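You operate a simulated robot arm through the tools that you are given. There is no shell and no other tool. Be economical: measure what you need, move in short steps, check, and stop when the job is done.

The job below is to be done with a simulated two-armed robot. You get a single attempt, and the scene is never put back.

TASK
Hold the carrying tray on the long bench steady with one hand and put the blue brush in it with the other. Put the paddle blind with a red handle on the long bench away on the flange bench. Put the large bolt on the bottom deck of the wrench trolley. Take the gauge from the long bench and put it on top of the brown carton there. Take the 25 MM cartridge from the long bench and put it on top of the white jug with a yellow handle. Put the bracket from the bottom deck of the wrench trolley on the top of the wrench trolley. Fetch the purple torque wrench from the load monitor stand and set it on the second deck from the bottom of the tall trolley. Take the cap on the store bench and put it away on the long bench by the wall. Put the pot labelled "450 ML" from the side bench on the top of the green mat and the pot labelled "250 ML" on the lower shelf of the side bench. Take the timber block on the side bench and put it away on the bottom deck of the wrench trolley. Open the outer sliding door. Any order will do. Set down upright: bracket, torque wrench, pot.

It is judged by the outcome, as a careful person would: the job done as asked, and still so three seconds after it is handed in. It fails if anything else is knocked over, pushed out of place, dropped, spilled or broken. A push-on lid holds only when it is set on centred and level and pressed home; a screw cap is set on level and turned clockwise until tight.

THE ROBOT
Two 7-joint arms with two-finger parallel grippers on one trunk, on a base that drives. Base frame: it is fixed to the floor where the robot stands at the start and does not move with it; the origin is under the middle of the robot, x ahead of it, y to its left, z up. Lengths are in cm, angles in rad, forces in N, time in s.
The left shoulder is at the start at [5, 18.7, 103.5], the right one opposite. With the tool pointing down near the work surface each hand reaches from about 10 to 54 cm from the robot's upright axis, wherever it stands, measured 20 degrees to its own side. Places, roughly: blue brush (6x4x8 cm) [50, 0, 80]; bottom deck of the wrench trolley [-600, -10, 40]; bracket (8x7x9 cm) [-600, -20, 40]; cap [-875, -600, 100]; carrying tray (39x19x5 cm) [-140, -150, 60]; carton [-300, -150, 75]; cartridge [-375, -150, 75]; flange bench [-150, -930, 90]; gauge [-250, -150, 50]; green mat [-880, -660, 90]; jug with a yellow handle [-400, -150, 75]; large bolt (6x7x17 cm) [-190, -150, 70]; long bench by the wall [-740, 330, 80]; lower shelf of the side bench [-900, -770, 30]; outer sliding door [-230, -500, 110]; paddle blind with a red handle (11x21x5 cm) [-110, -150, 60]; pot [-875, -775, 100]; second deck of the tall trolley [-560, -490, 60]; timber block (16x8x5 cm) [-880, -780, 90]; torque wrench [-675, -25, 75]; wrench trolley [-600, -10, 80]. Payload 3.43 kg a hand.
The tool frame of a hand sits at the grasp point between the pads (the TCP): z along the fingers, y along the line on which they close. The tips reach 3 cm beyond it. Largest opening 9.4 cm; finger width 2.8, thickness 1; the body of the gripper, 5 by 9.6 cm, starts 5.5 cm behind the TCP.
Orientation is that of the tool frame in the base frame, as a unit quaternion [w, x, y, z]. With the fingers straight down and closing along the base's y, the tool's x points along the base's -x, its y along +y and its z along -z.

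THE INTERFACE
- The arms move only by the tool play_rows. It takes "left_motion", "right_motion" or both (then of equal length, played together; a hand with none holds still); each is text: rows parted by semicolons, each of 7 numbers parted by spaces: the turn, a rotation vector about the tool's x, y, z in rad, then the shift along the tool's x, y, z in cm, then the opening in per cent of the stroke, from 0 (shut) to 100 (fully open). In form: rx ry rz dx dy dz fingers; .... A call has 1 to 8 rows; each row shifts and turns the commanded pose from where the row before left it, along the tool's axes as they then stand. A row lasts 0.2 s, in which the tool goes at most 5 cm and 0.15 rad; a call with a longer step from one row to the next is refused whole, and so is a gripper value outside its range. Where a pose cannot be reached the arm comes as near as it can. A force on the tool above 40 N (or 10 N above the force at the start of the call, whichever is more), or a blocked arm, ends the call early, and 0.2 s more pass. Each finger travels about 15.3 cm/s and halts on what it meets, pressing with about 39 N; the grip force reading is that of the motor and also rises with nothing between the fingers. The clock runs only during rows and for 0.2 s after the last one: add rows that do not move to give the fingers time. The reply holds the time, the measured pose of the TCP, the force on the tool along the base axes, the opening and the grip force, in the units named above and with some noise, with the torque about the TCP (base axes, N m) and any sound that the robot's microphone picked up, and new pictures: "views" is both (left out), scene, wrist or none (wrist: the cameras of the hands that moved).
- Cameras (640 x 400 px; columns grow to the right, rows downward): "scene" is now at [14.78, 0.3, 119.94]; the picture's right is [0.01, -1.00, 0.00], its down [-0.53, -0.01, -0.85] and it looks along [0.85, 0.01, -0.53] (base axes); focal length 223 px, centre (320, 200). "left" rides on the left gripper at [7.6, -1.4, -10.3] in its tool frame; the picture's right is [0.18, 0.98, 0.00], its down [-0.75, 0.14, -0.64] and it looks along [-0.63, 0.12, 0.77] (tool axes); focal length 243 px, centre (320, 200). "right" rides on the right gripper at [7.6, 1.4, -10.3] in its tool frame; the picture's right is [-0.18, 0.98, 0.00], its down [-0.75, -0.14, -0.64] and it looks along [-0.63, -0.12, 0.77] (tool axes); focal length 243 px, centre (320, 200). There is no depth. A picture from a camera that has moved, and an enlarged one, comes with that camera's place and axes in the base frame and with its lens.
- move_column(by): slides the trunk up (or, below 0, down) by that many cm; the arms and the scene camera ride with it, the base frame stays. It gives what a move gives, with no picture.
- roll_base(legs): drives the robot by 1 to 6 legs, each [ahead, left, turn to the left] in cm, cm and rad, along the robot's own axes; the way and the turn of a leg run together, so that a leg with both is an arc; at most 150 cm and 3.142 rad a leg. The arms and the cameras ride along, it lands a little off, and it stops where it bumps. It gives what a move gives, and a new picture of the scene camera.
- head_to(pan, tilt): turns the head with the scene camera to pan (to the left, within 1.396 rad either way) and tilt (down, from -0.506 to 1.204), counted from straight ahead of the robot. It gives what a move gives, and a new picture of the scene camera.
- close_up(camera, box): a new picture of the part [left, top, right, bottom] of that camera's present view, enlarged. The clock stands still meanwhile.
- hand_in(): hands the job in; it is judged then, once.

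Work in short steps. Places have to be worked out from the pictures, the camera data and where the tool is seen: move nearer, look again, correct. Check each grasp and each placing, and mend what went wrong. You have 556 turns and 360 pictures in all, those below and enlarged ones among them. Open the grippers and draw the arms clear of the work before you hand the job in, unless the task says otherwise; then end with one line.

The tools are called after "Request:" by a JSON object that holds its "op" and its "data". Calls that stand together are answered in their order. play_rows: Moves the arms, as the interface text tells. Its arguments: {"type":"object","properties":{"left_motion":{"type":"string"},"right_motion":{"type":"string"},"views":{"type":"string","enum":["both","scene","wrist","none"]}},"required":[]} The other tools are called the same way: move_column (by) slides the trunk up or down; roll_base (legs) drives the base; head_to (pan, tilt) turns the head that bears the scene camera; close_up (camera, box) takes an enlarged picture of a part of a camera's view; hand_in () hands the job in.

At the start:

```text
time: 0.0
left_eef_pos: [51.99, 24.04, 98.41]
left_tcp_rot: [0.0, -0.001, 1.0, 0.0]
left_wrist_force: [0.1, -0.1, 0.1]
left_torque: [0.01, 0.0, -0.01]
left_opening: 9.37
left_finger_force: 0.1
right_eef_pos: [35.9, -18.4, 108.86]
right_tcp_rot: [0.0, 0.0, 1.0, 0.0]
right_wrist_force: [0.3, 0.2, -0.2]
right_torque: [0.01, 0.02, 0.01]
right_opening: 9.4
right_finger_force: 0.0
trunk travel left (down, up): [-25.0, 18.2]
robot x, y, heading: [-0.19, -0.03, -0.0]
head pan, tilt: [0.014, 0.557]
```

scene: 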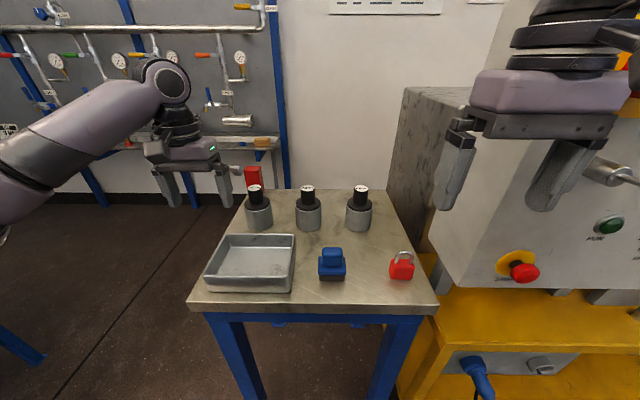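
right: 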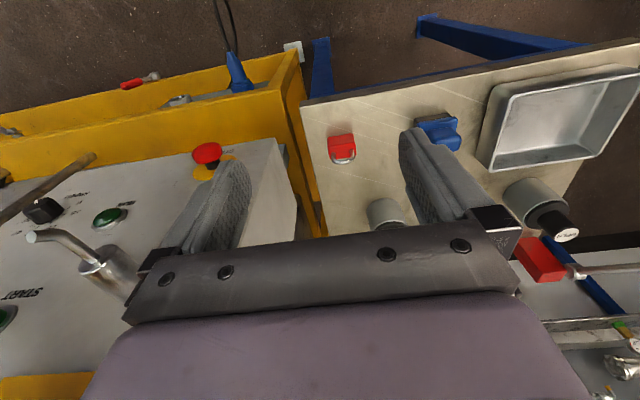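
left: 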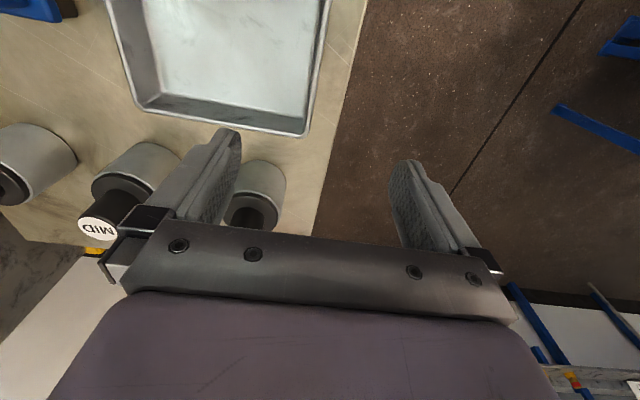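

I'll take a closer look at the blue brush before reaching for it.

Request:
{"op": "close_up", "data": {"camera": "scene", "box": [260, 210, 420, 310]}}

```text
4.00 times, centred on (340, 260) of scene
camera zoom: at [14.78, 0.3, 119.94], right [0.01, -1.0, 0.0], down [-0.53, -0.01, -0.85], along [0.85, 0.01, -0.53], focal length 894 px, centre (240, -40)
```

zoom: 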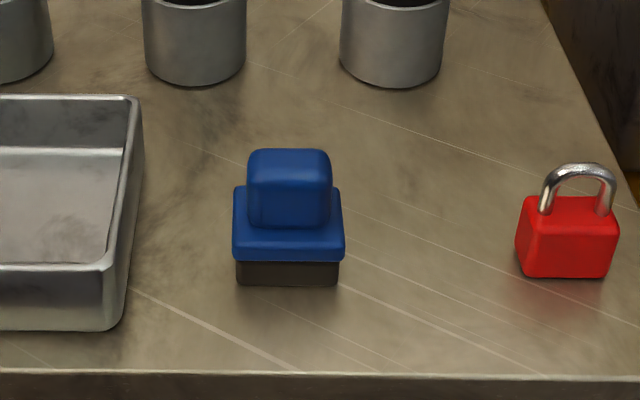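

From both cameras I put the brush at about (49.5, -2.2), bench top near z≈77 and knob top near 85. I'll bring the right hand above it, then check.

Request:
{"op": "play_rows", "data": {"right_motion": "0 0 0 -2.27 2.7 2 100;0 0 0 -2.27 2.7 2 100;0 0 0 -2.27 2.7 2 100;0 0 0 -2.27 2.7 2 100;0 0 0 -2.27 2.7 2 100;0 0 0 -2.27 2.7 2 100;0 0 0 0 0 0 100", "views": "both"}}

```text
time: 1.6
left_eef_pos: [51.94, 24.08, 98.54]
left_tcp_rot: [0.0, -0.001, 1.0, 0.0]
left_wrist_force: [-0.7, -0.1, 0.6]
left_torque: [0.01, -0.01, -0.03]
left_opening: 9.38
left_finger_force: 0.1
right_eef_pos: [49.37, -2.17, 96.81]
right_tcp_rot: [0.0, 0.0, 1.0, 0.0]
right_wrist_force: [0.3, -0.3, 0.7]
right_torque: [0.01, -0.01, 0.03]
right_opening: 9.41
right_finger_force: 0.0
trunk travel left (down, up): [-25.0, 18.2]
robot x, y, heading: [-0.29, 0.41, 0.0]
head pan, tilt: [0.014, 0.557]
camera scene: at [14.71, 0.3, 119.9], right [0.01, -1.0, 0.0], down [-0.53, -0.01, -0.85], along [0.85, 0.01, -0.53], focal length 223 px, centre (320, 200)
camera right: at [41.66, -0.79, 107.14], right [0.18, 0.98, 0.0], down [0.75, -0.14, 0.64], along [0.63, -0.12, -0.77], focal length 243 px, centre (320, 200)
```

scene: 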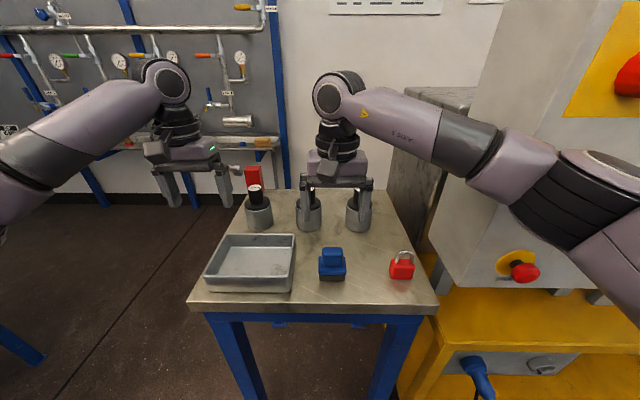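
right: 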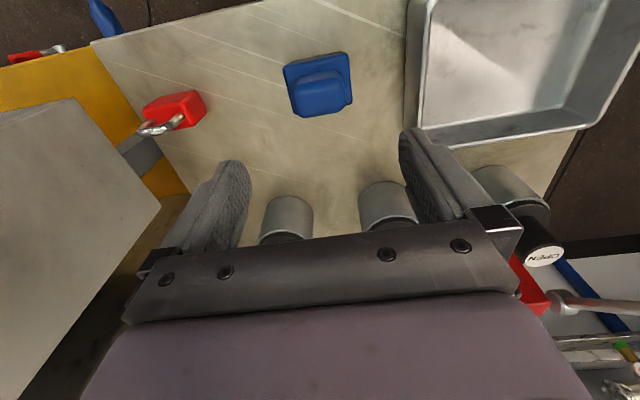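

Triangulating again gives the knob at about (48.2, -1.9), top near z≈86.5. I'll descend onto it and close.

Request:
{"op": "play_rows", "data": {"right_motion": "0 0 0 1.1 0.2 3 100;0 0 0 0 0 4 100;0 0 0 0 0 2.5 100;0 0 0 0 0 2 100;0 0 0 0 0 0 100", "views": "both"}}

```text
time: 2.8
left_eef_pos: [51.96, 24.01, 98.37]
left_tcp_rot: [0.0, -0.001, 1.0, 0.0]
left_wrist_force: [-1.3, -0.2, 0.7]
left_torque: [0.02, 0.03, 0.04]
left_opening: 9.39
left_finger_force: 0.0
right_eef_pos: [48.27, -2.01, 85.45]
right_tcp_rot: [0.0, -0.001, 1.0, 0.0]
right_wrist_force: [-0.2, -0.1, -0.2]
right_torque: [0.03, 0.01, -0.01]
right_opening: 9.38
right_finger_force: 0.1
trunk travel left (down, up): [-25.0, 18.2]
robot x, y, heading: [0.27, 0.17, -0.002]
head pan, tilt: [0.014, 0.557]
camera scene: at [14.78, 0.3, 119.94], right [0.01, -1.0, 0.0], down [-0.53, -0.01, -0.85], along [0.85, 0.01, -0.53], focal length 223 px, centre (320, 200)
camera right: at [40.57, -0.61, 95.76], right [0.18, 0.98, 0.0], down [0.75, -0.14, 0.64], along [0.63, -0.12, -0.77], focal length 243 px, centre (320, 200)
```

scene: 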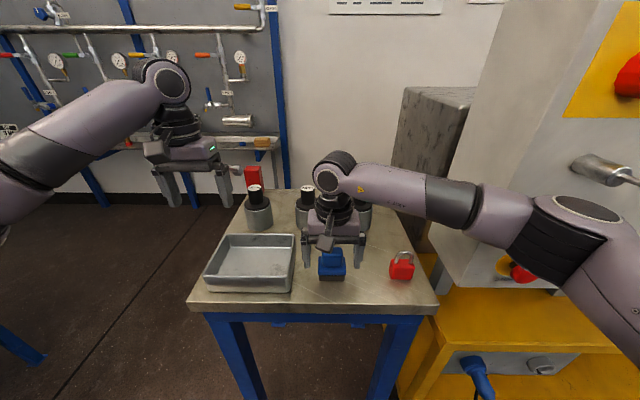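
right: 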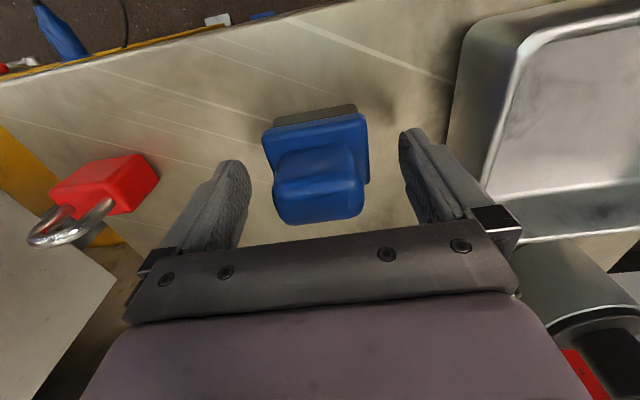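

The knob sits centred between the fingers; closing now and lifting.

Request:
{"op": "play_rows", "data": {"right_motion": "0 0 0 -0.3 0 0.6 100;0 0 0 0 0 0 0;0 0 0 0 0 0 0;0 0 0 0 0 0 0;0 0 0 0 0 -4 0;0 0 0 0 0 -5 0;0 0 0 0 0 -4 0", "views": "both"}}

```text
time: 4.4
left_eef_pos: [51.84, 24.12, 98.39]
left_tcp_rot: [0.0, -0.001, 1.0, 0.0]
left_wrist_force: [-0.2, -0.4, 0.6]
left_torque: [0.01, 0.02, -0.02]
left_opening: 9.43
left_finger_force: 0.1
right_eef_pos: [48.63, -2.08, 97.96]
right_tcp_rot: [0.0, 0.001, 1.0, -0.001]
right_wrist_force: [0.3, -0.3, -0.2]
right_torque: [0.04, -0.02, -0.01]
right_opening: 5.41
right_finger_force: 38.8
trunk travel left (down, up): [-25.0, 18.2]
robot x, y, heading: [0.01, -0.31, -0.003]
head pan, tilt: [0.014, 0.557]
camera scene: at [14.77, 0.31, 119.94], right [0.01, -1.0, 0.0], down [-0.53, -0.01, -0.85], along [0.85, 0.01, -0.53], focal length 223 px, centre (320, 200)
camera right: at [40.87, -0.69, 108.3], right [0.18, 0.98, 0.0], down [0.75, -0.14, 0.64], along [0.63, -0.12, -0.77], focal length 243 px, centre (320, 200)
```

scene: 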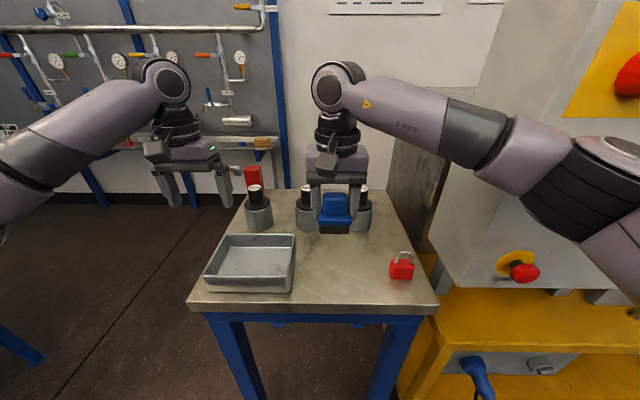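
right: 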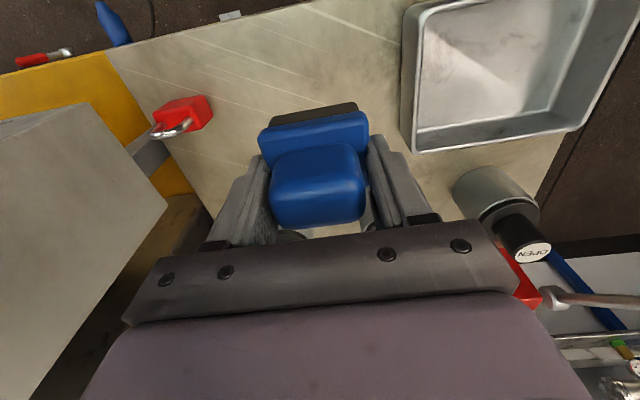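

The brush is held (5.4 cm opening, force 39). I'll look round to the right and left before driving.

Request:
{"op": "head_to", "data": {"pan": -1.39, "tilt": 0.4}}

Request:
{"op": "head_to", "data": {"pan": 1.39, "tilt": 0.4}}

```text
time: 5.9
left_eef_pos: [52.01, 24.1, 98.49]
left_tcp_rot: [0.0, -0.001, 1.0, -0.001]
left_wrist_force: [-0.3, 0.0, -0.7]
left_torque: [0.02, 0.01, 0.02]
left_opening: 9.4
left_finger_force: 0.1
right_eef_pos: [48.66, -2.03, 97.8]
right_tcp_rot: [0.0, 0.0, 1.0, 0.0]
right_wrist_force: [0.2, -0.1, -1.5]
right_torque: [0.01, -0.04, -0.01]
right_opening: 5.43
right_finger_force: 39.1
trunk travel left (down, up): [-25.0, 18.2]
robot x, y, heading: [-0.24, 0.35, 0.003]
head pan, tilt: [-1.389, 0.4]
camera scene: at [7.51, -8.93, 121.38], right [-0.98, -0.18, 0.0], down [-0.07, 0.38, -0.92], along [0.17, -0.91, -0.39], focal length 223 px, centre (320, 200)
```

scene: 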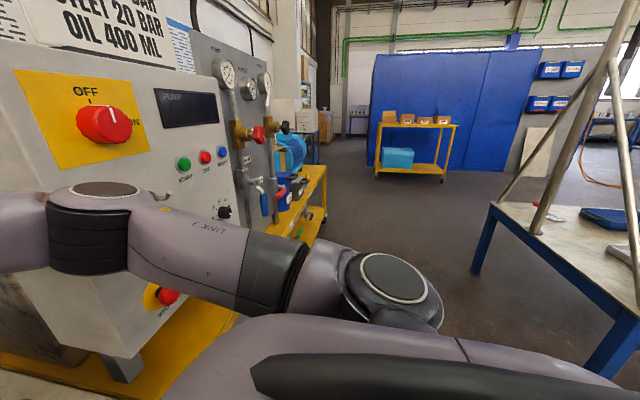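

```text
time: 8.4
left_eef_pos: [51.91, 23.97, 98.42]
left_tcp_rot: [0.0, -0.001, 1.0, -0.001]
left_wrist_force: [0.6, -0.2, -0.7]
left_torque: [-0.01, 0.04, -0.02]
left_opening: 9.41
left_finger_force: 0.0
right_eef_pos: [48.64, -2.06, 97.87]
right_tcp_rot: [0.0, 0.0, 1.0, 0.001]
right_wrist_force: [1.1, 0.1, -1.3]
right_torque: [0.0, 0.03, 0.0]
right_opening: 5.41
right_finger_force: 39.2
trunk travel left (down, up): [-25.0, 18.2]
robot x, y, heading: [0.13, -0.07, -0.002]
head pan, tilt: [1.389, 0.4]
camera scene: at [7.5, 9.29, 121.38], right [0.98, -0.18, 0.0], down [-0.07, -0.38, -0.92], along [0.17, 0.91, -0.39], focal length 223 px, centre (320, 200)
```

scene: 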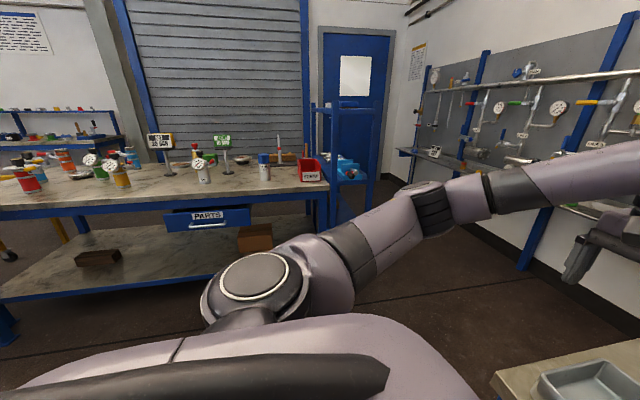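

The long bench's near end appears at x≈-85, about 60 cm high. I'll back straight off from the little bench and look right.

Request:
{"op": "roll_base", "data": {"legs": [[-50, 0, 0]]}}

Request:
{"op": "head_to", "data": {"pan": -1.39, "tilt": 0.7}}

```text
time: 11.3
left_eef_pos: [2.29, 23.86, 98.44]
left_tcp_rot: [0.0, 0.001, 1.0, 0.0]
left_wrist_force: [-0.1, 0.7, -0.2]
left_torque: [0.02, 0.02, 0.02]
left_opening: 9.4
left_finger_force: 0.1
right_eef_pos: [-1.33, -2.14, 97.95]
right_tcp_rot: [0.0, 0.002, 1.0, 0.0]
right_wrist_force: [-0.1, -1.4, -1.4]
right_torque: [0.02, -0.01, -0.02]
right_opening: 5.43
right_finger_force: 38.7
trunk travel left (down, up): [-25.0, 18.2]
robot x, y, heading: [-50.01, -0.08, -0.002]
head pan, tilt: [1.389, 0.4]
camera scene: at [-42.34, 9.38, 121.38], right [0.98, -0.19, 0.0], down [-0.07, -0.38, -0.92], along [0.17, 0.91, -0.39], focal length 223 px, centre (320, 200)
```

scene: 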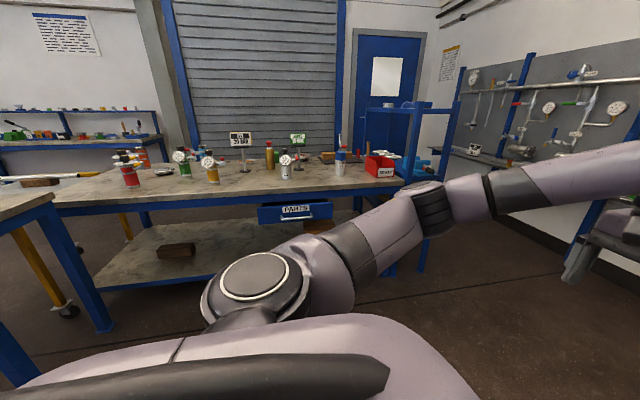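

```text
time: 13.8
left_eef_pos: [2.1, 23.87, 98.46]
left_tcp_rot: [0.001, 0.001, 1.0, 0.0]
left_wrist_force: [0.2, -0.2, -0.1]
left_torque: [-0.02, -0.01, 0.01]
left_opening: 9.39
left_finger_force: 0.1
right_eef_pos: [-1.37, -2.15, 97.92]
right_tcp_rot: [0.0, 0.002, 1.0, 0.0]
right_wrist_force: [0.3, -0.5, -0.9]
right_torque: [0.0, 0.0, 0.02]
right_opening: 5.42
right_finger_force: 39.0
trunk travel left (down, up): [-25.0, 18.2]
robot x, y, heading: [-50.07, 0.34, -0.003]
head pan, tilt: [-1.389, 0.7]
camera scene: at [-42.55, -8.08, 118.69], right [-0.98, -0.18, 0.0], down [-0.11, 0.63, -0.76], along [0.13, -0.75, -0.64], focal length 223 px, centre (320, 200)
```

scene: 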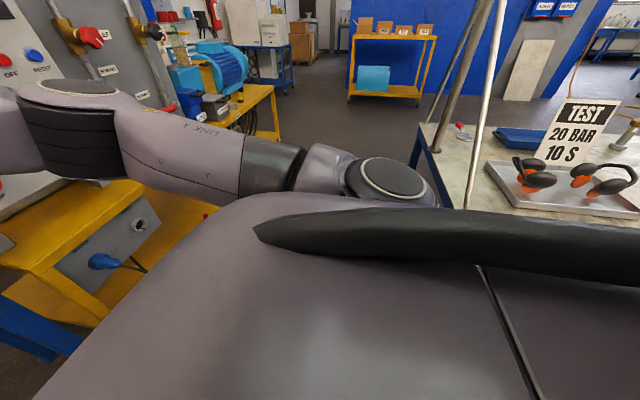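

The trunk hides most of it; I'll back a bit further, then turn right to face the long bench.

Request:
{"op": "roll_base", "data": {"legs": [[-50, 0, 0], [0, 0, -1.57]]}}

Request:
{"op": "head_to", "data": {"pan": 0, "tilt": 0.6}}

```text
time: 20.6
left_eef_pos: [-76.61, -51.55, 98.43]
left_tcp_rot: [-0.001, 0.708, 0.706, 0.0]
left_wrist_force: [-0.7, 0.0, 0.4]
left_torque: [0.03, 0.0, 0.04]
left_opening: 9.4
left_finger_force: 0.1
right_eef_pos: [-102.79, -48.18, 97.99]
right_tcp_rot: [0.0, 0.708, 0.706, 0.0]
right_wrist_force: [-0.1, -0.1, -0.2]
right_torque: [-0.03, 0.01, -0.01]
right_opening: 5.39
right_finger_force: 39.3
trunk travel left (down, up): [-25.0, 18.2]
robot x, y, heading: [-100.58, 0.15, -1.572]
head pan, tilt: [-1.389, 0.7]
camera scene: at [-108.94, -6.72, 118.69], right [-0.18, 0.98, 0.0], down [0.63, 0.11, -0.76], along [-0.75, -0.13, -0.64], focal length 223 px, centre (320, 200)
```

scene: 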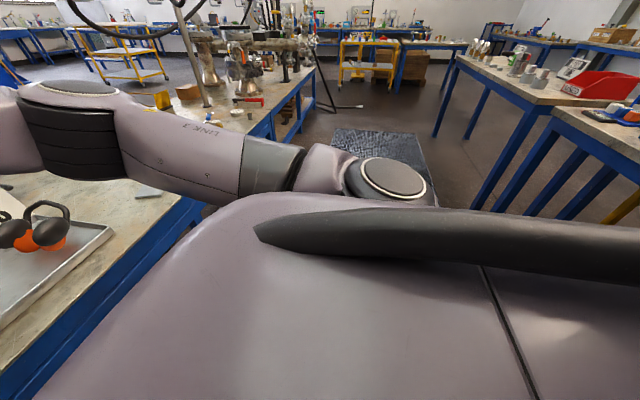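

```text
time: 22.1
left_eef_pos: [-76.67, -51.6, 98.38]
left_tcp_rot: [0.0, 0.709, 0.706, 0.0]
left_wrist_force: [-0.1, 0.5, -0.1]
left_torque: [0.02, 0.02, -0.03]
left_opening: 9.42
left_finger_force: 0.0
right_eef_pos: [-102.72, -48.24, 97.96]
right_tcp_rot: [0.001, 0.708, 0.706, 0.0]
right_wrist_force: [1.1, -0.1, -0.8]
right_torque: [-0.01, -0.01, -0.02]
right_opening: 5.42
right_finger_force: 38.9
trunk travel left (down, up): [-25.0, 18.2]
robot x, y, heading: [-100.64, 0.56, -1.57]
head pan, tilt: [0.0, 0.6]
camera scene: at [-100.61, -14.06, 119.55], right [-1.0, 0.0, 0.0], down [0.0, 0.57, -0.82], along [0.0, -0.82, -0.57], focal length 223 px, centre (320, 200)
```

scene: 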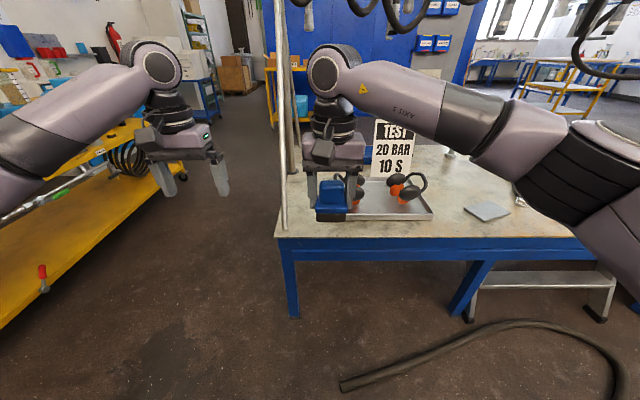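

The long bench's front edge is about y=-74, top z≈60, and the wanted things lie along its far side (y≈-150). I'll go round its left end, first sliding left to the aisle.

Request:
{"op": "roll_base", "data": {"legs": [[0, 68, 0]]}}

```text
time: 25.8
left_eef_pos: [-9.11, -51.86, 98.45]
left_tcp_rot: [0.0, 0.708, 0.706, 0.0]
left_wrist_force: [-1.4, -0.1, 0.5]
left_torque: [0.01, 0.03, -0.03]
left_opening: 9.38
left_finger_force: 0.2
right_eef_pos: [-35.22, -48.54, 98.09]
right_tcp_rot: [0.0, 0.708, 0.706, 0.001]
right_wrist_force: [-0.5, -0.3, -1.1]
right_torque: [0.04, 0.04, 0.0]
right_opening: 5.45
right_finger_force: 39.3
trunk travel left (down, up): [-25.0, 18.2]
robot x, y, heading: [-32.98, -0.05, -1.575]
head pan, tilt: [0.0, 0.6]
camera scene: at [-33.04, -14.34, 119.55], right [-1.0, 0.0, 0.0], down [0.0, 0.56, -0.83], along [0.0, -0.83, -0.56], focal length 223 px, centre (320, 200)
```

scene: 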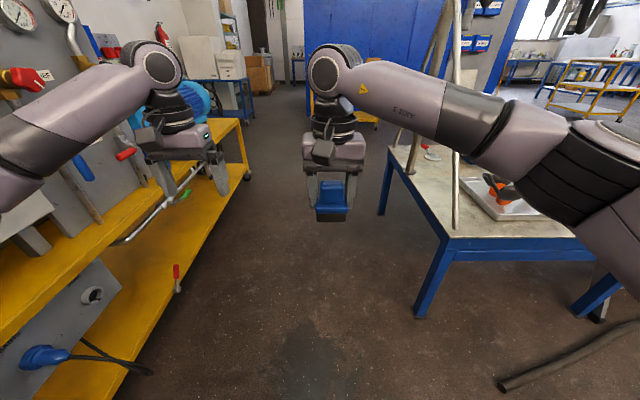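

The aisle is clear ahead; I'll shift a little more left to keep the right elbow away from the frame on the bench, then drive along it.

Request:
{"op": "roll_base", "data": {"legs": [[0, 10, 0], [110, 0, 0]]}}

```text
time: 32.2
left_eef_pos: [1.22, -161.6, 98.42]
left_tcp_rot: [0.0, 0.706, 0.708, 0.0]
left_wrist_force: [0.0, 0.1, -1.2]
left_torque: [0.0, 0.03, -0.02]
left_opening: 9.42
left_finger_force: 0.1
right_eef_pos: [-24.9, -158.57, 97.91]
right_tcp_rot: [0.0, 0.706, 0.708, 0.001]
right_wrist_force: [-0.4, -0.4, -0.9]
right_torque: [0.0, 0.0, 0.03]
right_opening: 5.44
right_finger_force: 39.3
trunk travel left (down, up): [-25.0, 18.2]
robot x, y, heading: [-23.25, -109.76, -1.568]
head pan, tilt: [0.0, 0.6]
camera scene: at [-22.98, -124.39, 119.55], right [-1.0, 0.0, 0.0], down [0.0, 0.57, -0.82], along [0.0, -0.82, -0.57], focal length 223 px, centre (320, 200)
```

scene: 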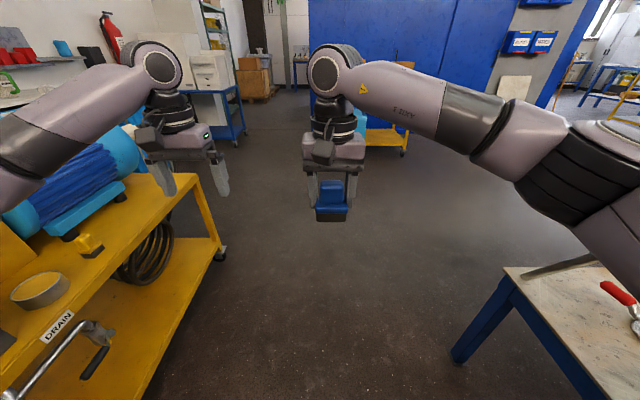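

Clear ahead. I'll go past the bench end, slide behind it and turn to face its far side.

Request:
{"op": "roll_base", "data": {"legs": [[140, 0, 0], [0, -90, 0], [0, 0, -3.14]]}}

```text
time: 50.9
left_eef_pos: [-138.09, -198.08, 98.28]
left_tcp_rot: [0.0, 0.712, -0.702, 0.0]
left_wrist_force: [0.4, 0.3, -0.7]
left_torque: [0.0, 0.0, 0.02]
left_opening: 9.4
left_finger_force: 0.1
right_eef_pos: [-111.81, -200.95, 97.88]
right_tcp_rot: [0.0, 0.712, -0.702, 0.0]
right_wrist_force: [-0.4, -0.1, -0.2]
right_torque: [0.0, -0.01, 0.0]
right_opening: 5.38
right_finger_force: 39.0
trunk travel left (down, up): [-25.0, 18.2]
robot x, y, heading: [-113.33, -249.34, 1.583]
head pan, tilt: [0.0, 0.6]
camera scene: at [-113.47, -234.69, 119.55], right [1.0, 0.01, 0.0], down [0.01, -0.56, -0.83], along [-0.01, 0.82, -0.56], focal length 223 px, centre (320, 200)
```

scene: 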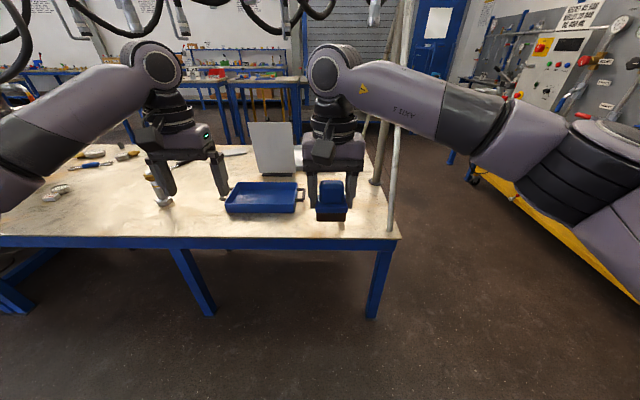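

The carrying tray is the blue one, about x -155..-123, y -159..-142 on a top at z≈61. I'll slide left and ease toward the bench.

Request:
{"op": "roll_base", "data": {"legs": [[0, 33, 0], [33, 0, 0]]}}

```text
time: 54.8
left_eef_pos: [-171.49, -165.6, 98.29]
left_tcp_rot: [0.0, 0.712, -0.703, 0.0]
left_wrist_force: [-0.2, -0.1, 0.7]
left_torque: [0.02, 0.02, 0.01]
left_opening: 9.38
left_finger_force: 0.0
right_eef_pos: [-145.46, -168.62, 97.95]
right_tcp_rot: [0.001, 0.711, -0.703, 0.0]
right_wrist_force: [0.4, 0.2, -1.7]
right_torque: [-0.04, -0.01, 0.0]
right_opening: 5.39
right_finger_force: 39.4
trunk travel left (down, up): [-25.0, 18.2]
robot x, y, heading: [-146.53, -217.22, 1.583]
head pan, tilt: [0.0, 0.6]
camera scene: at [-147.07, -202.4, 119.55], right [1.0, 0.01, 0.0], down [0.01, -0.57, -0.82], along [-0.01, 0.82, -0.57], focal length 223 px, centre (320, 200)
```

scene: 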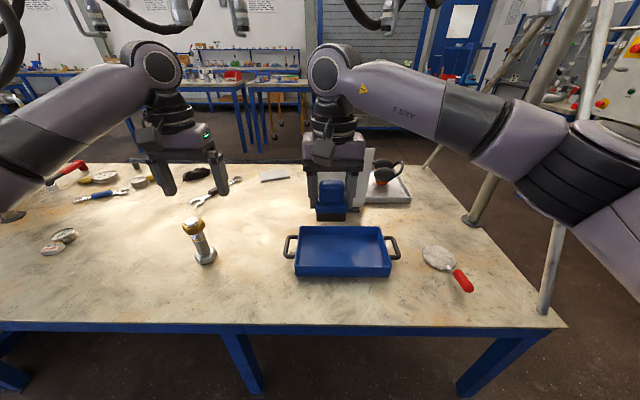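

The tray measures x≈-155..-126, y≈-160..-142, rim z≈66, with end handles; the bolt stands at its left and the paddle blind at its right. I'll move 13 cm closer for reach.

Request:
{"op": "roll_base", "data": {"legs": [[13, 0, 0]]}}

Request:
{"op": "head_to", "data": {"pan": 0, "tilt": 0.85}}

```text
time: 56.1
left_eef_pos: [-171.6, -152.8, 98.36]
left_tcp_rot: [0.0, 0.711, -0.703, 0.0]
left_wrist_force: [-0.3, -0.4, 0.0]
left_torque: [-0.02, 0.01, -0.01]
left_opening: 9.42
left_finger_force: 0.1
right_eef_pos: [-145.48, -155.87, 97.92]
right_tcp_rot: [0.0, 0.711, -0.703, 0.0]
right_wrist_force: [0.2, 0.5, -0.3]
right_torque: [0.01, 0.02, 0.01]
right_opening: 5.4
right_finger_force: 39.2
trunk travel left (down, up): [-25.0, 18.2]
robot x, y, heading: [-146.57, -204.73, 1.587]
head pan, tilt: [0.0, 0.6]
camera scene: at [-147.21, -189.59, 119.54], right [1.0, 0.01, 0.0], down [0.01, -0.57, -0.82], along [-0.01, 0.82, -0.57], focal length 223 px, centre (320, 200)
```

scene: 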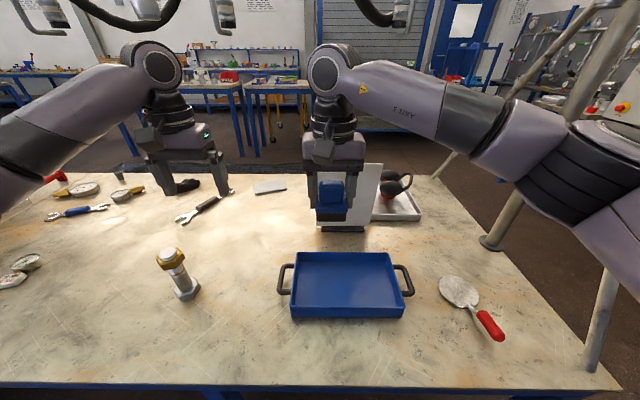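

```text
time: 56.9
left_eef_pos: [-171.69, -152.84, 98.45]
left_tcp_rot: [0.0, 0.711, -0.703, -0.001]
left_wrist_force: [0.3, 0.6, 0.4]
left_torque: [0.01, 0.0, 0.03]
left_opening: 9.4
left_finger_force: 0.1
right_eef_pos: [-145.45, -155.85, 98.04]
right_tcp_rot: [0.0, 0.71, -0.704, 0.0]
right_wrist_force: [0.1, -0.2, -1.3]
right_torque: [-0.03, 0.01, -0.02]
right_opening: 5.41
right_finger_force: 38.9
trunk travel left (down, up): [-25.0, 18.2]
robot x, y, heading: [-147.09, -204.16, 1.584]
head pan, tilt: [0.0, 0.85]
camera scene: at [-147.2, -190.64, 117.47], right [1.0, 0.01, 0.0], down [0.01, -0.75, -0.66], along [-0.01, 0.66, -0.75], focal length 223 px, centre (320, 200)
```

scene: 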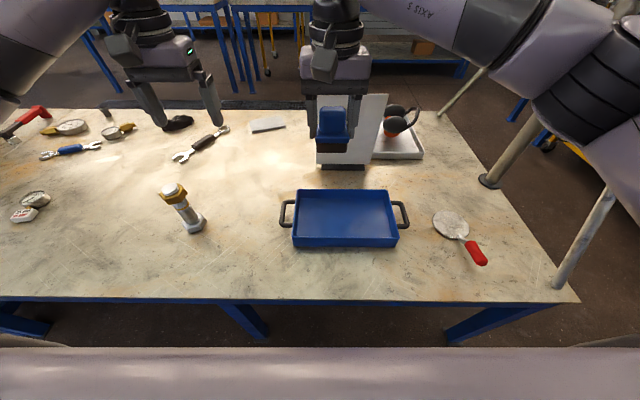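

I'll turn the left hand a quarter so its fingers close fore-and-aft on the tray's near rim, lowering somewhat on the way.

Request:
{"op": "play_rows", "data": {"left_motion": "0 0 0.1428 0 0 1.5 100;0 0 0.1428 0 0 1.5 100;0 0 0.1428 0 0 1.5 100;0 0 0.1428 0 0 1.5 100;0 0 0.1428 0 0 1.5 100;0 0 0.1428 0 0 1.5 100;0 0 0.1428 0 0 1.5 100;0 0 0.1428 0 0 1.5 100", "views": "none"}}

Request:
{"op": "play_rows", "data": {"left_motion": "0 0 0.1428 0 0 0 100;0 0 0.1428 0 0 0 100;0 0 0.1428 0 0 0 100;0 0 0 -4.5 -1.5 0 100;0 0 0 -4.5 -1.5 0 100;0 0 0 -4.5 -1.5 0 100;0 0 0 -4.5 -1.5 0 100;0 0 0 -3.5 -0.7 0 100", "views": "both"}}

```text
time: 58.7
left_eef_pos: [-171.55, -152.84, 86.41]
left_tcp_rot: [0.0, -0.218, 0.976, -0.001]
left_wrist_force: [-0.3, 0.0, 0.7]
left_torque: [-0.01, -0.02, -0.01]
left_opening: 9.44
left_finger_force: 0.0
right_eef_pos: [-145.67, -155.72, 97.96]
right_tcp_rot: [0.001, 0.712, -0.702, -0.001]
right_wrist_force: [0.6, -0.4, -0.5]
right_torque: [0.0, -0.03, -0.05]
right_opening: 5.41
right_finger_force: 39.0
trunk travel left (down, up): [-25.0, 18.2]
robot x, y, heading: [-147.22, -204.49, 1.584]
head pan, tilt: [0.0, 0.85]
```

```text
time: 60.4
left_eef_pos: [-153.09, -158.32, 86.42]
left_tcp_rot: [-0.001, -0.019, 1.0, -0.002]
left_wrist_force: [-0.6, 0.2, -0.4]
left_torque: [-0.02, -0.01, -0.05]
left_opening: 9.42
left_finger_force: 0.1
right_eef_pos: [-144.66, -155.54, 98.0]
right_tcp_rot: [-0.005, 0.708, -0.706, 0.007]
right_wrist_force: [2.3, 1.3, -0.4]
right_torque: [-0.16, 0.17, -0.01]
right_opening: 5.39
right_finger_force: 39.2
trunk travel left (down, up): [-25.0, 18.2]
robot x, y, heading: [-146.59, -204.76, 1.586]
head pan, tilt: [0.0, 0.85]
stopped in row 8 (right hand): the force on the tool passed its limit (the readings are from after the stop); the commanded pose is now the measured one
camera scene: at [-147.22, -190.64, 117.46], right [1.0, 0.01, 0.0], down [0.01, -0.75, -0.66], along [-0.01, 0.66, -0.75], focal length 223 px, centre (320, 200)
camera left: at [-160.54, -159.95, 96.55], right [-0.22, 0.98, 0.0], down [0.75, 0.17, 0.64], along [0.62, 0.14, -0.77], focal length 243 px, centre (320, 200)
```

scene: 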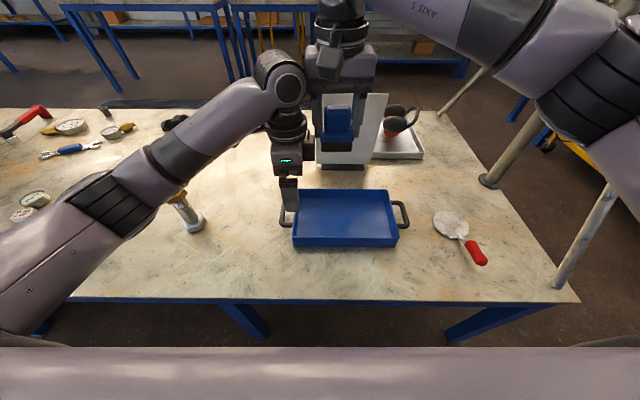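
left: 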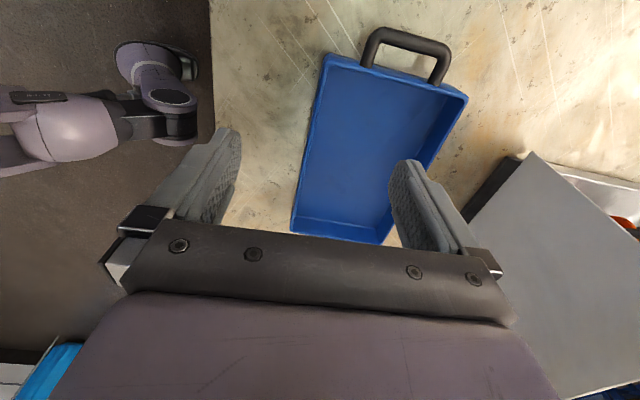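

The left wrist brushed the right hand; I'll shift the right hand to the right and up before continuing.

Request:
{"op": "play_rows", "data": {"right_motion": "0 0 0 0 -4 -0.5 0;0 0 0 0 -4 0 0;0 0 0 0 -4 0 0;0 0 0 0 0 0 0", "views": "both"}}

```text
time: 61.4
left_eef_pos: [-152.96, -158.31, 86.42]
left_tcp_rot: [0.0, -0.019, 1.0, -0.002]
left_wrist_force: [-0.5, 0.4, -0.3]
left_torque: [0.02, -0.03, -0.01]
left_opening: 9.4
left_finger_force: 0.0
right_eef_pos: [-132.8, -155.4, 98.61]
right_tcp_rot: [-0.004, 0.71, -0.705, 0.006]
right_wrist_force: [0.4, -0.3, -0.6]
right_torque: [0.01, 0.0, -0.01]
right_opening: 5.4
right_finger_force: 38.8
trunk travel left (down, up): [-25.0, 18.2]
robot x, y, heading: [-146.86, -204.18, 1.582]
head pan, tilt: [0.0, 0.85]
camera scene: at [-147.19, -190.65, 117.46], right [1.0, 0.01, 0.0], down [0.01, -0.75, -0.66], along [-0.01, 0.66, -0.75], focal length 223 px, centre (320, 200)
camera right: at [-134.42, -163.13, 108.96], right [-0.98, 0.18, -0.01], down [0.13, 0.76, 0.64], along [0.13, 0.63, -0.77], focal length 243 px, centre (320, 200)
```

scene: 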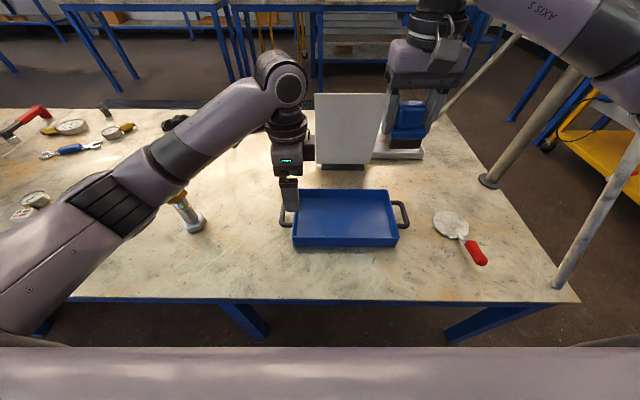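
right: 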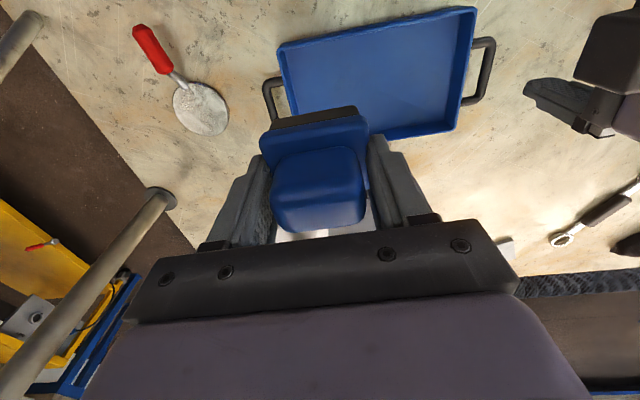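

Right hand is clear and the brush still firm. The left hand is over the near rim (y≈-158.5); shift to x≈-149 and descend with one finger either side.

Request:
{"op": "play_rows", "data": {"left_motion": "0 0 0 -4 -0.2 2 100;0 0 0 0 0 5 100;0 0 0 0 0 5 100;0 0 0 0 0 0 100", "views": "both"}}

```text
time: 62.4
left_eef_pos: [-149.1, -158.49, 74.4]
left_tcp_rot: [0.0, -0.019, 1.0, -0.002]
left_wrist_force: [-0.3, 0.9, -0.7]
left_torque: [0.04, -0.01, 0.0]
left_opening: 9.39
left_finger_force: 0.0
right_eef_pos: [-132.72, -155.38, 98.65]
right_tcp_rot: [-0.005, 0.709, -0.706, 0.007]
right_wrist_force: [0.3, 0.1, -0.7]
right_torque: [0.0, 0.01, 0.04]
right_opening: 5.42
right_finger_force: 39.7
trunk travel left (down, up): [-25.0, 18.2]
robot x, y, heading: [-147.21, -204.65, 1.582]
head pan, tilt: [0.0, 0.85]
camera scene: at [-147.19, -190.65, 117.46], right [1.0, 0.01, 0.0], down [0.01, -0.75, -0.66], along [-0.01, 0.66, -0.75], focal length 223 px, centre (320, 200)
camera left: at [-156.49, -160.08, 84.44], right [-0.22, 0.98, 0.0], down [0.75, 0.17, 0.64], along [0.62, 0.14, -0.77], focal length 243 px, centre (320, 200)
```

scene: 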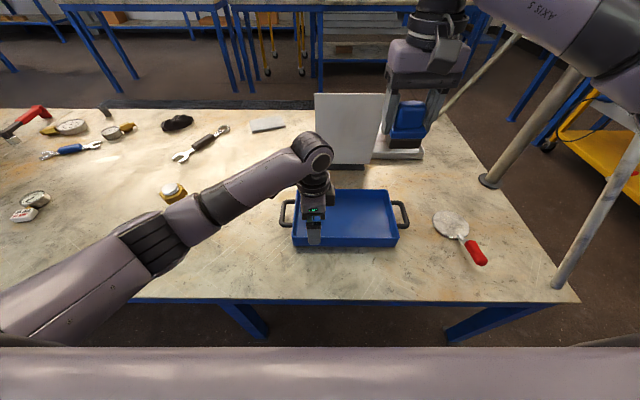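
left: 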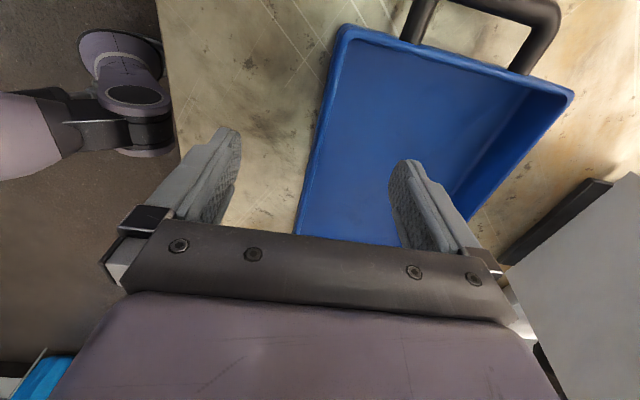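

The rim sits about 0.5 cm further in than the finger centre; correct and go down to TCP z≈66.3, then close.

Request:
{"op": "play_rows", "data": {"left_motion": "0 0 0 0 0.6 4 100;0 0 0 0 0 3 100;0 0 0 0 0 1 100;0 0 0 0 0 0 40;0 0 0 0 0 0 0;0 0 0 0 0 0 0;0 0 0 0 0 0 0", "views": "both"}}

```text
time: 64.0
left_eef_pos: [-148.82, -157.99, 66.46]
left_tcp_rot: [-0.001, -0.017, 1.0, -0.003]
left_wrist_force: [1.5, -0.6, 0.7]
left_torque: [0.16, -0.1, -0.12]
left_opening: 0.56
left_finger_force: 38.9
right_eef_pos: [-132.71, -155.49, 98.67]
right_tcp_rot: [-0.004, 0.709, -0.705, 0.006]
right_wrist_force: [-0.1, -0.8, -1.4]
right_torque: [-0.03, -0.01, 0.03]
right_opening: 5.41
right_finger_force: 38.8
trunk travel left (down, up): [-25.0, 18.2]
robot x, y, heading: [-146.74, -204.42, 1.584]
head pan, tilt: [0.0, 0.85]
camera scene: at [-147.19, -190.64, 117.46], right [1.0, 0.01, 0.0], down [0.01, -0.75, -0.66], along [-0.01, 0.66, -0.75], focal length 223 px, centre (320, 200)
camera left: at [-156.45, -159.51, 76.49], right [-0.22, 0.98, -0.01], down [0.75, 0.17, 0.64], along [0.63, 0.14, -0.77], focal length 243 px, centre (320, 200)
```

scene: 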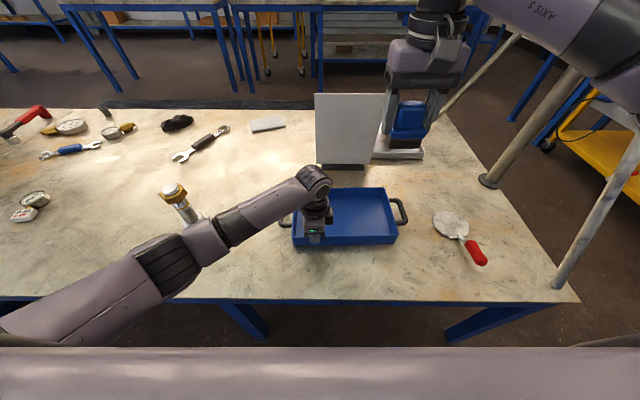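
left: 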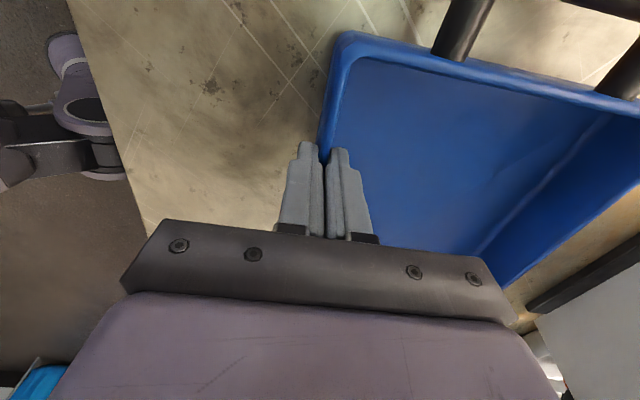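

The rim is gripped (0.56 cm). Now the right hand takes the brush over the tray's middle-right and lowers it in two stages.

Request:
{"op": "play_rows", "data": {"right_motion": "0 0 0 -2 1.4 4 0;0 0 0 -1.8 1.4 4 0;0 0 0 0 0 5 0;0 0 0 0 0 5 0;0 0 0 0 0 4 0;0 0 0 0 0 0 0", "views": "both"}}

```text
time: 65.4
left_eef_pos: [-148.98, -157.81, 66.26]
left_tcp_rot: [-0.001, -0.018, 1.0, -0.003]
left_wrist_force: [-0.3, -0.1, 0.6]
left_torque: [0.11, -0.14, -0.05]
left_opening: 0.55
left_finger_force: 39.3
right_eef_pos: [-135.44, -151.78, 76.38]
right_tcp_rot: [-0.004, 0.709, -0.705, 0.007]
right_wrist_force: [0.6, 0.2, -1.2]
right_torque: [0.01, -0.01, 0.03]
right_opening: 5.46
right_finger_force: 38.7
trunk travel left (down, up): [-25.0, 18.2]
robot x, y, heading: [-147.04, -204.57, 1.582]
head pan, tilt: [0.0, 0.85]
camera scene: at [-147.19, -190.64, 117.46], right [1.0, 0.01, 0.0], down [0.01, -0.75, -0.66], along [-0.01, 0.66, -0.75], focal length 223 px, centre (320, 200)
camera right: at [-137.04, -159.45, 86.73], right [-0.98, 0.18, -0.02], down [0.13, 0.76, 0.64], along [0.13, 0.63, -0.77], focal length 243 px, centre (320, 200)
```

scene: 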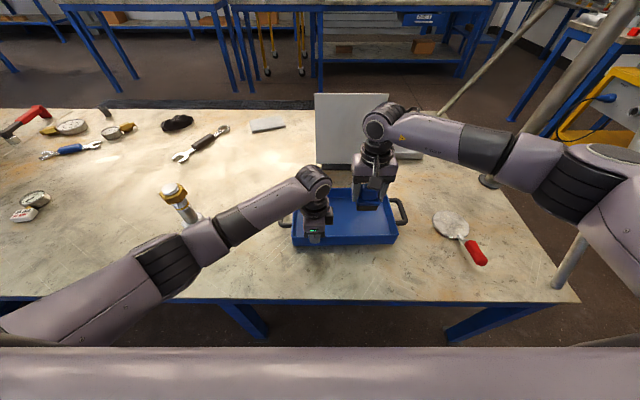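
right: 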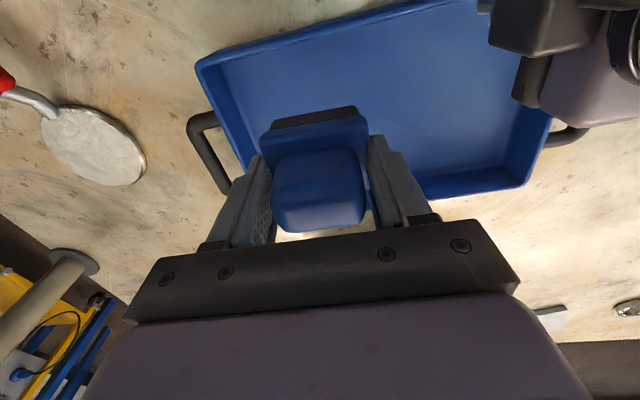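

Brush is over the tray interior. Lowering the last 8 cm gently until contact.

Request:
{"op": "play_rows", "data": {"right_motion": "0 0 0 0 0 3 0;0 0 0 0 0 3 0;0 0 0 0 0 0.8 0;0 0 0 0 0 0.5 0;0 0 0 0 0 0 0", "views": "both"}}

```text
time: 66.6
left_eef_pos: [-149.01, -157.89, 66.39]
left_tcp_rot: [-0.001, -0.019, 1.0, -0.002]
left_wrist_force: [0.0, -0.2, -0.2]
left_torque: [0.12, 0.03, -0.04]
left_opening: 0.56
left_finger_force: 39.2
right_eef_pos: [-135.06, -151.86, 69.25]
right_tcp_rot: [-0.004, 0.709, -0.706, 0.007]
right_wrist_force: [-0.1, 0.7, -1.5]
right_torque: [0.0, 0.01, -0.05]
right_opening: 5.4
right_finger_force: 39.1
trunk travel left (down, up): [-25.0, 18.2]
robot x, y, heading: [-147.07, -204.68, 1.588]
head pan, tilt: [0.0, 0.85]
camera scene: at [-147.19, -190.64, 117.46], right [1.0, 0.01, 0.0], down [0.01, -0.75, -0.66], along [-0.01, 0.66, -0.75], focal length 223 px, centre (320, 200)
camera right: at [-136.77, -159.45, 79.54], right [-0.98, 0.18, -0.02], down [0.13, 0.76, 0.64], along [0.13, 0.63, -0.77], focal length 243 px, centre (320, 200)
```

scene: 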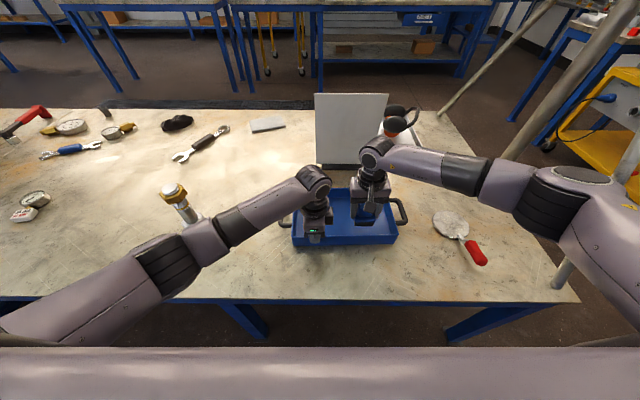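
right: 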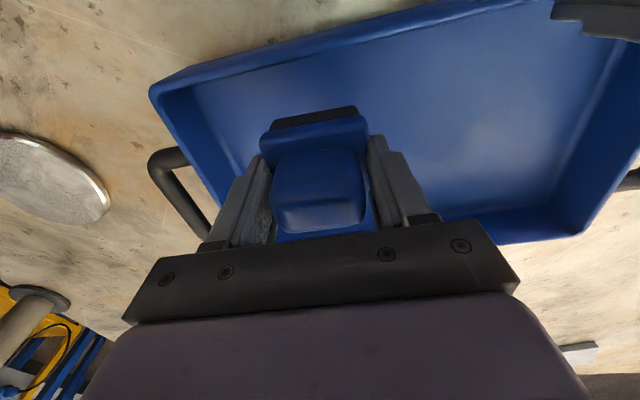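

No contact yet at 69.25; continue down in small steps.

Request:
{"op": "play_rows", "data": {"right_motion": "0 0 0 0 0 0.5 0;0 0 0 0 0 0.4 0;0 0 0 0 0 0 0", "views": "none"}}

Request:
{"op": "play_rows", "data": {"right_motion": "0 0 0 0 0 0.4 0;0 0 0 0 0 0.3 0;0 0 0 0 0 0 0", "views": "none"}}

```text
time: 67.4
left_eef_pos: [-148.96, -157.89, 66.39]
left_tcp_rot: [-0.001, -0.019, 1.0, -0.002]
left_wrist_force: [0.3, 0.6, -0.5]
left_torque: [0.16, 0.06, -0.03]
left_opening: 0.57
left_finger_force: 39.1
right_eef_pos: [-135.09, -151.81, 68.25]
right_tcp_rot: [-0.006, 0.709, -0.705, 0.007]
right_wrist_force: [0.2, 0.1, -0.2]
right_torque: [0.01, -0.02, -0.03]
right_opening: 5.41
right_finger_force: 38.8
trunk travel left (down, up): [-25.0, 18.2]
robot x, y, heading: [-146.9, -204.59, 1.584]
head pan, tilt: [0.0, 0.85]
```

```text
time: 68.2
left_eef_pos: [-148.97, -157.93, 66.32]
left_tcp_rot: [-0.001, -0.018, 1.0, -0.002]
left_wrist_force: [0.2, 0.3, -0.9]
left_torque: [0.15, 0.06, -0.07]
left_opening: 0.53
left_finger_force: 38.8
right_eef_pos: [-135.11, -151.76, 67.67]
right_tcp_rot: [-0.004, 0.709, -0.705, 0.007]
right_wrist_force: [-0.3, -0.3, -1.3]
right_torque: [-0.03, -0.01, -0.03]
right_opening: 5.41
right_finger_force: 38.5
trunk travel left (down, up): [-25.0, 18.2]
robot x, y, heading: [-146.95, -204.67, 1.584]
head pan, tilt: [0.0, 0.85]
```

Request:
{"op": "play_rows", "data": {"right_motion": "0 0 0 0 0 0.4 0;0 0 0 0 0 0.3 0;0 0 0 0 0 0 0", "views": "none"}}

Request:
{"op": "play_rows", "data": {"right_motion": "0 0 0 0 0 0.3 0;0 0 0 0 0 0.2 0;0 0 0 0 0 0 0", "views": "both"}}

```text
time: 69.0
left_eef_pos: [-148.92, -157.91, 66.28]
left_tcp_rot: [-0.001, -0.019, 1.0, -0.003]
left_wrist_force: [-0.5, 0.9, 0.0]
left_torque: [0.15, 0.04, -0.04]
left_opening: 0.56
left_finger_force: 39.2
right_eef_pos: [-135.15, -151.85, 66.96]
right_tcp_rot: [-0.004, 0.709, -0.705, 0.007]
right_wrist_force: [-0.9, -0.3, -0.2]
right_torque: [-0.01, 0.0, 0.04]
right_opening: 5.43
right_finger_force: 39.4
trunk travel left (down, up): [-25.0, 18.2]
robot x, y, heading: [-147.22, -204.64, 1.583]
head pan, tilt: [0.0, 0.85]
```

```text
time: 69.8
left_eef_pos: [-148.93, -158.03, 66.22]
left_tcp_rot: [-0.001, -0.018, 1.0, -0.003]
left_wrist_force: [0.6, 0.1, -0.7]
left_torque: [0.11, 0.0, -0.03]
left_opening: 0.54
left_finger_force: 38.4
right_eef_pos: [-135.18, -151.81, 66.5]
right_tcp_rot: [-0.004, 0.709, -0.705, 0.007]
right_wrist_force: [0.3, -0.2, -1.1]
right_torque: [0.03, -0.03, -0.03]
right_opening: 5.4
right_finger_force: 39.2
trunk travel left (down, up): [-25.0, 18.2]
robot x, y, heading: [-147.2, -204.45, 1.58]
head pan, tilt: [0.0, 0.85]
camera scene: at [-147.2, -190.64, 117.46], right [1.0, 0.01, 0.0], down [0.01, -0.75, -0.66], along [-0.01, 0.66, -0.75], focal length 223 px, centre (320, 200)
camera right: at [-136.78, -159.48, 76.78], right [-0.98, 0.18, -0.02], down [0.13, 0.76, 0.64], along [0.13, 0.63, -0.77], focal length 243 px, centre (320, 200)
```

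scene: 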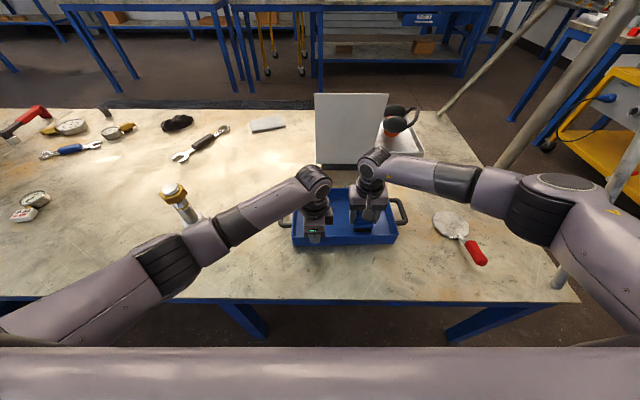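
right: 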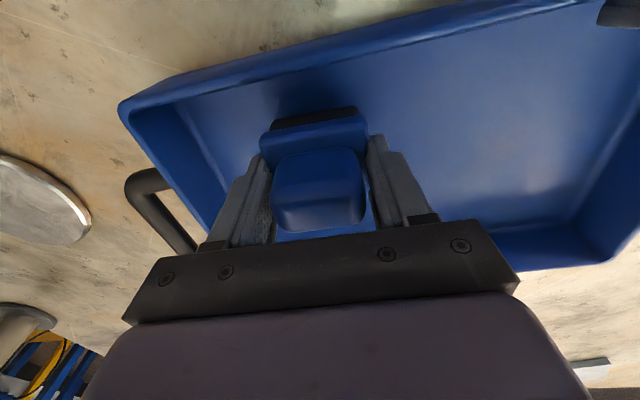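

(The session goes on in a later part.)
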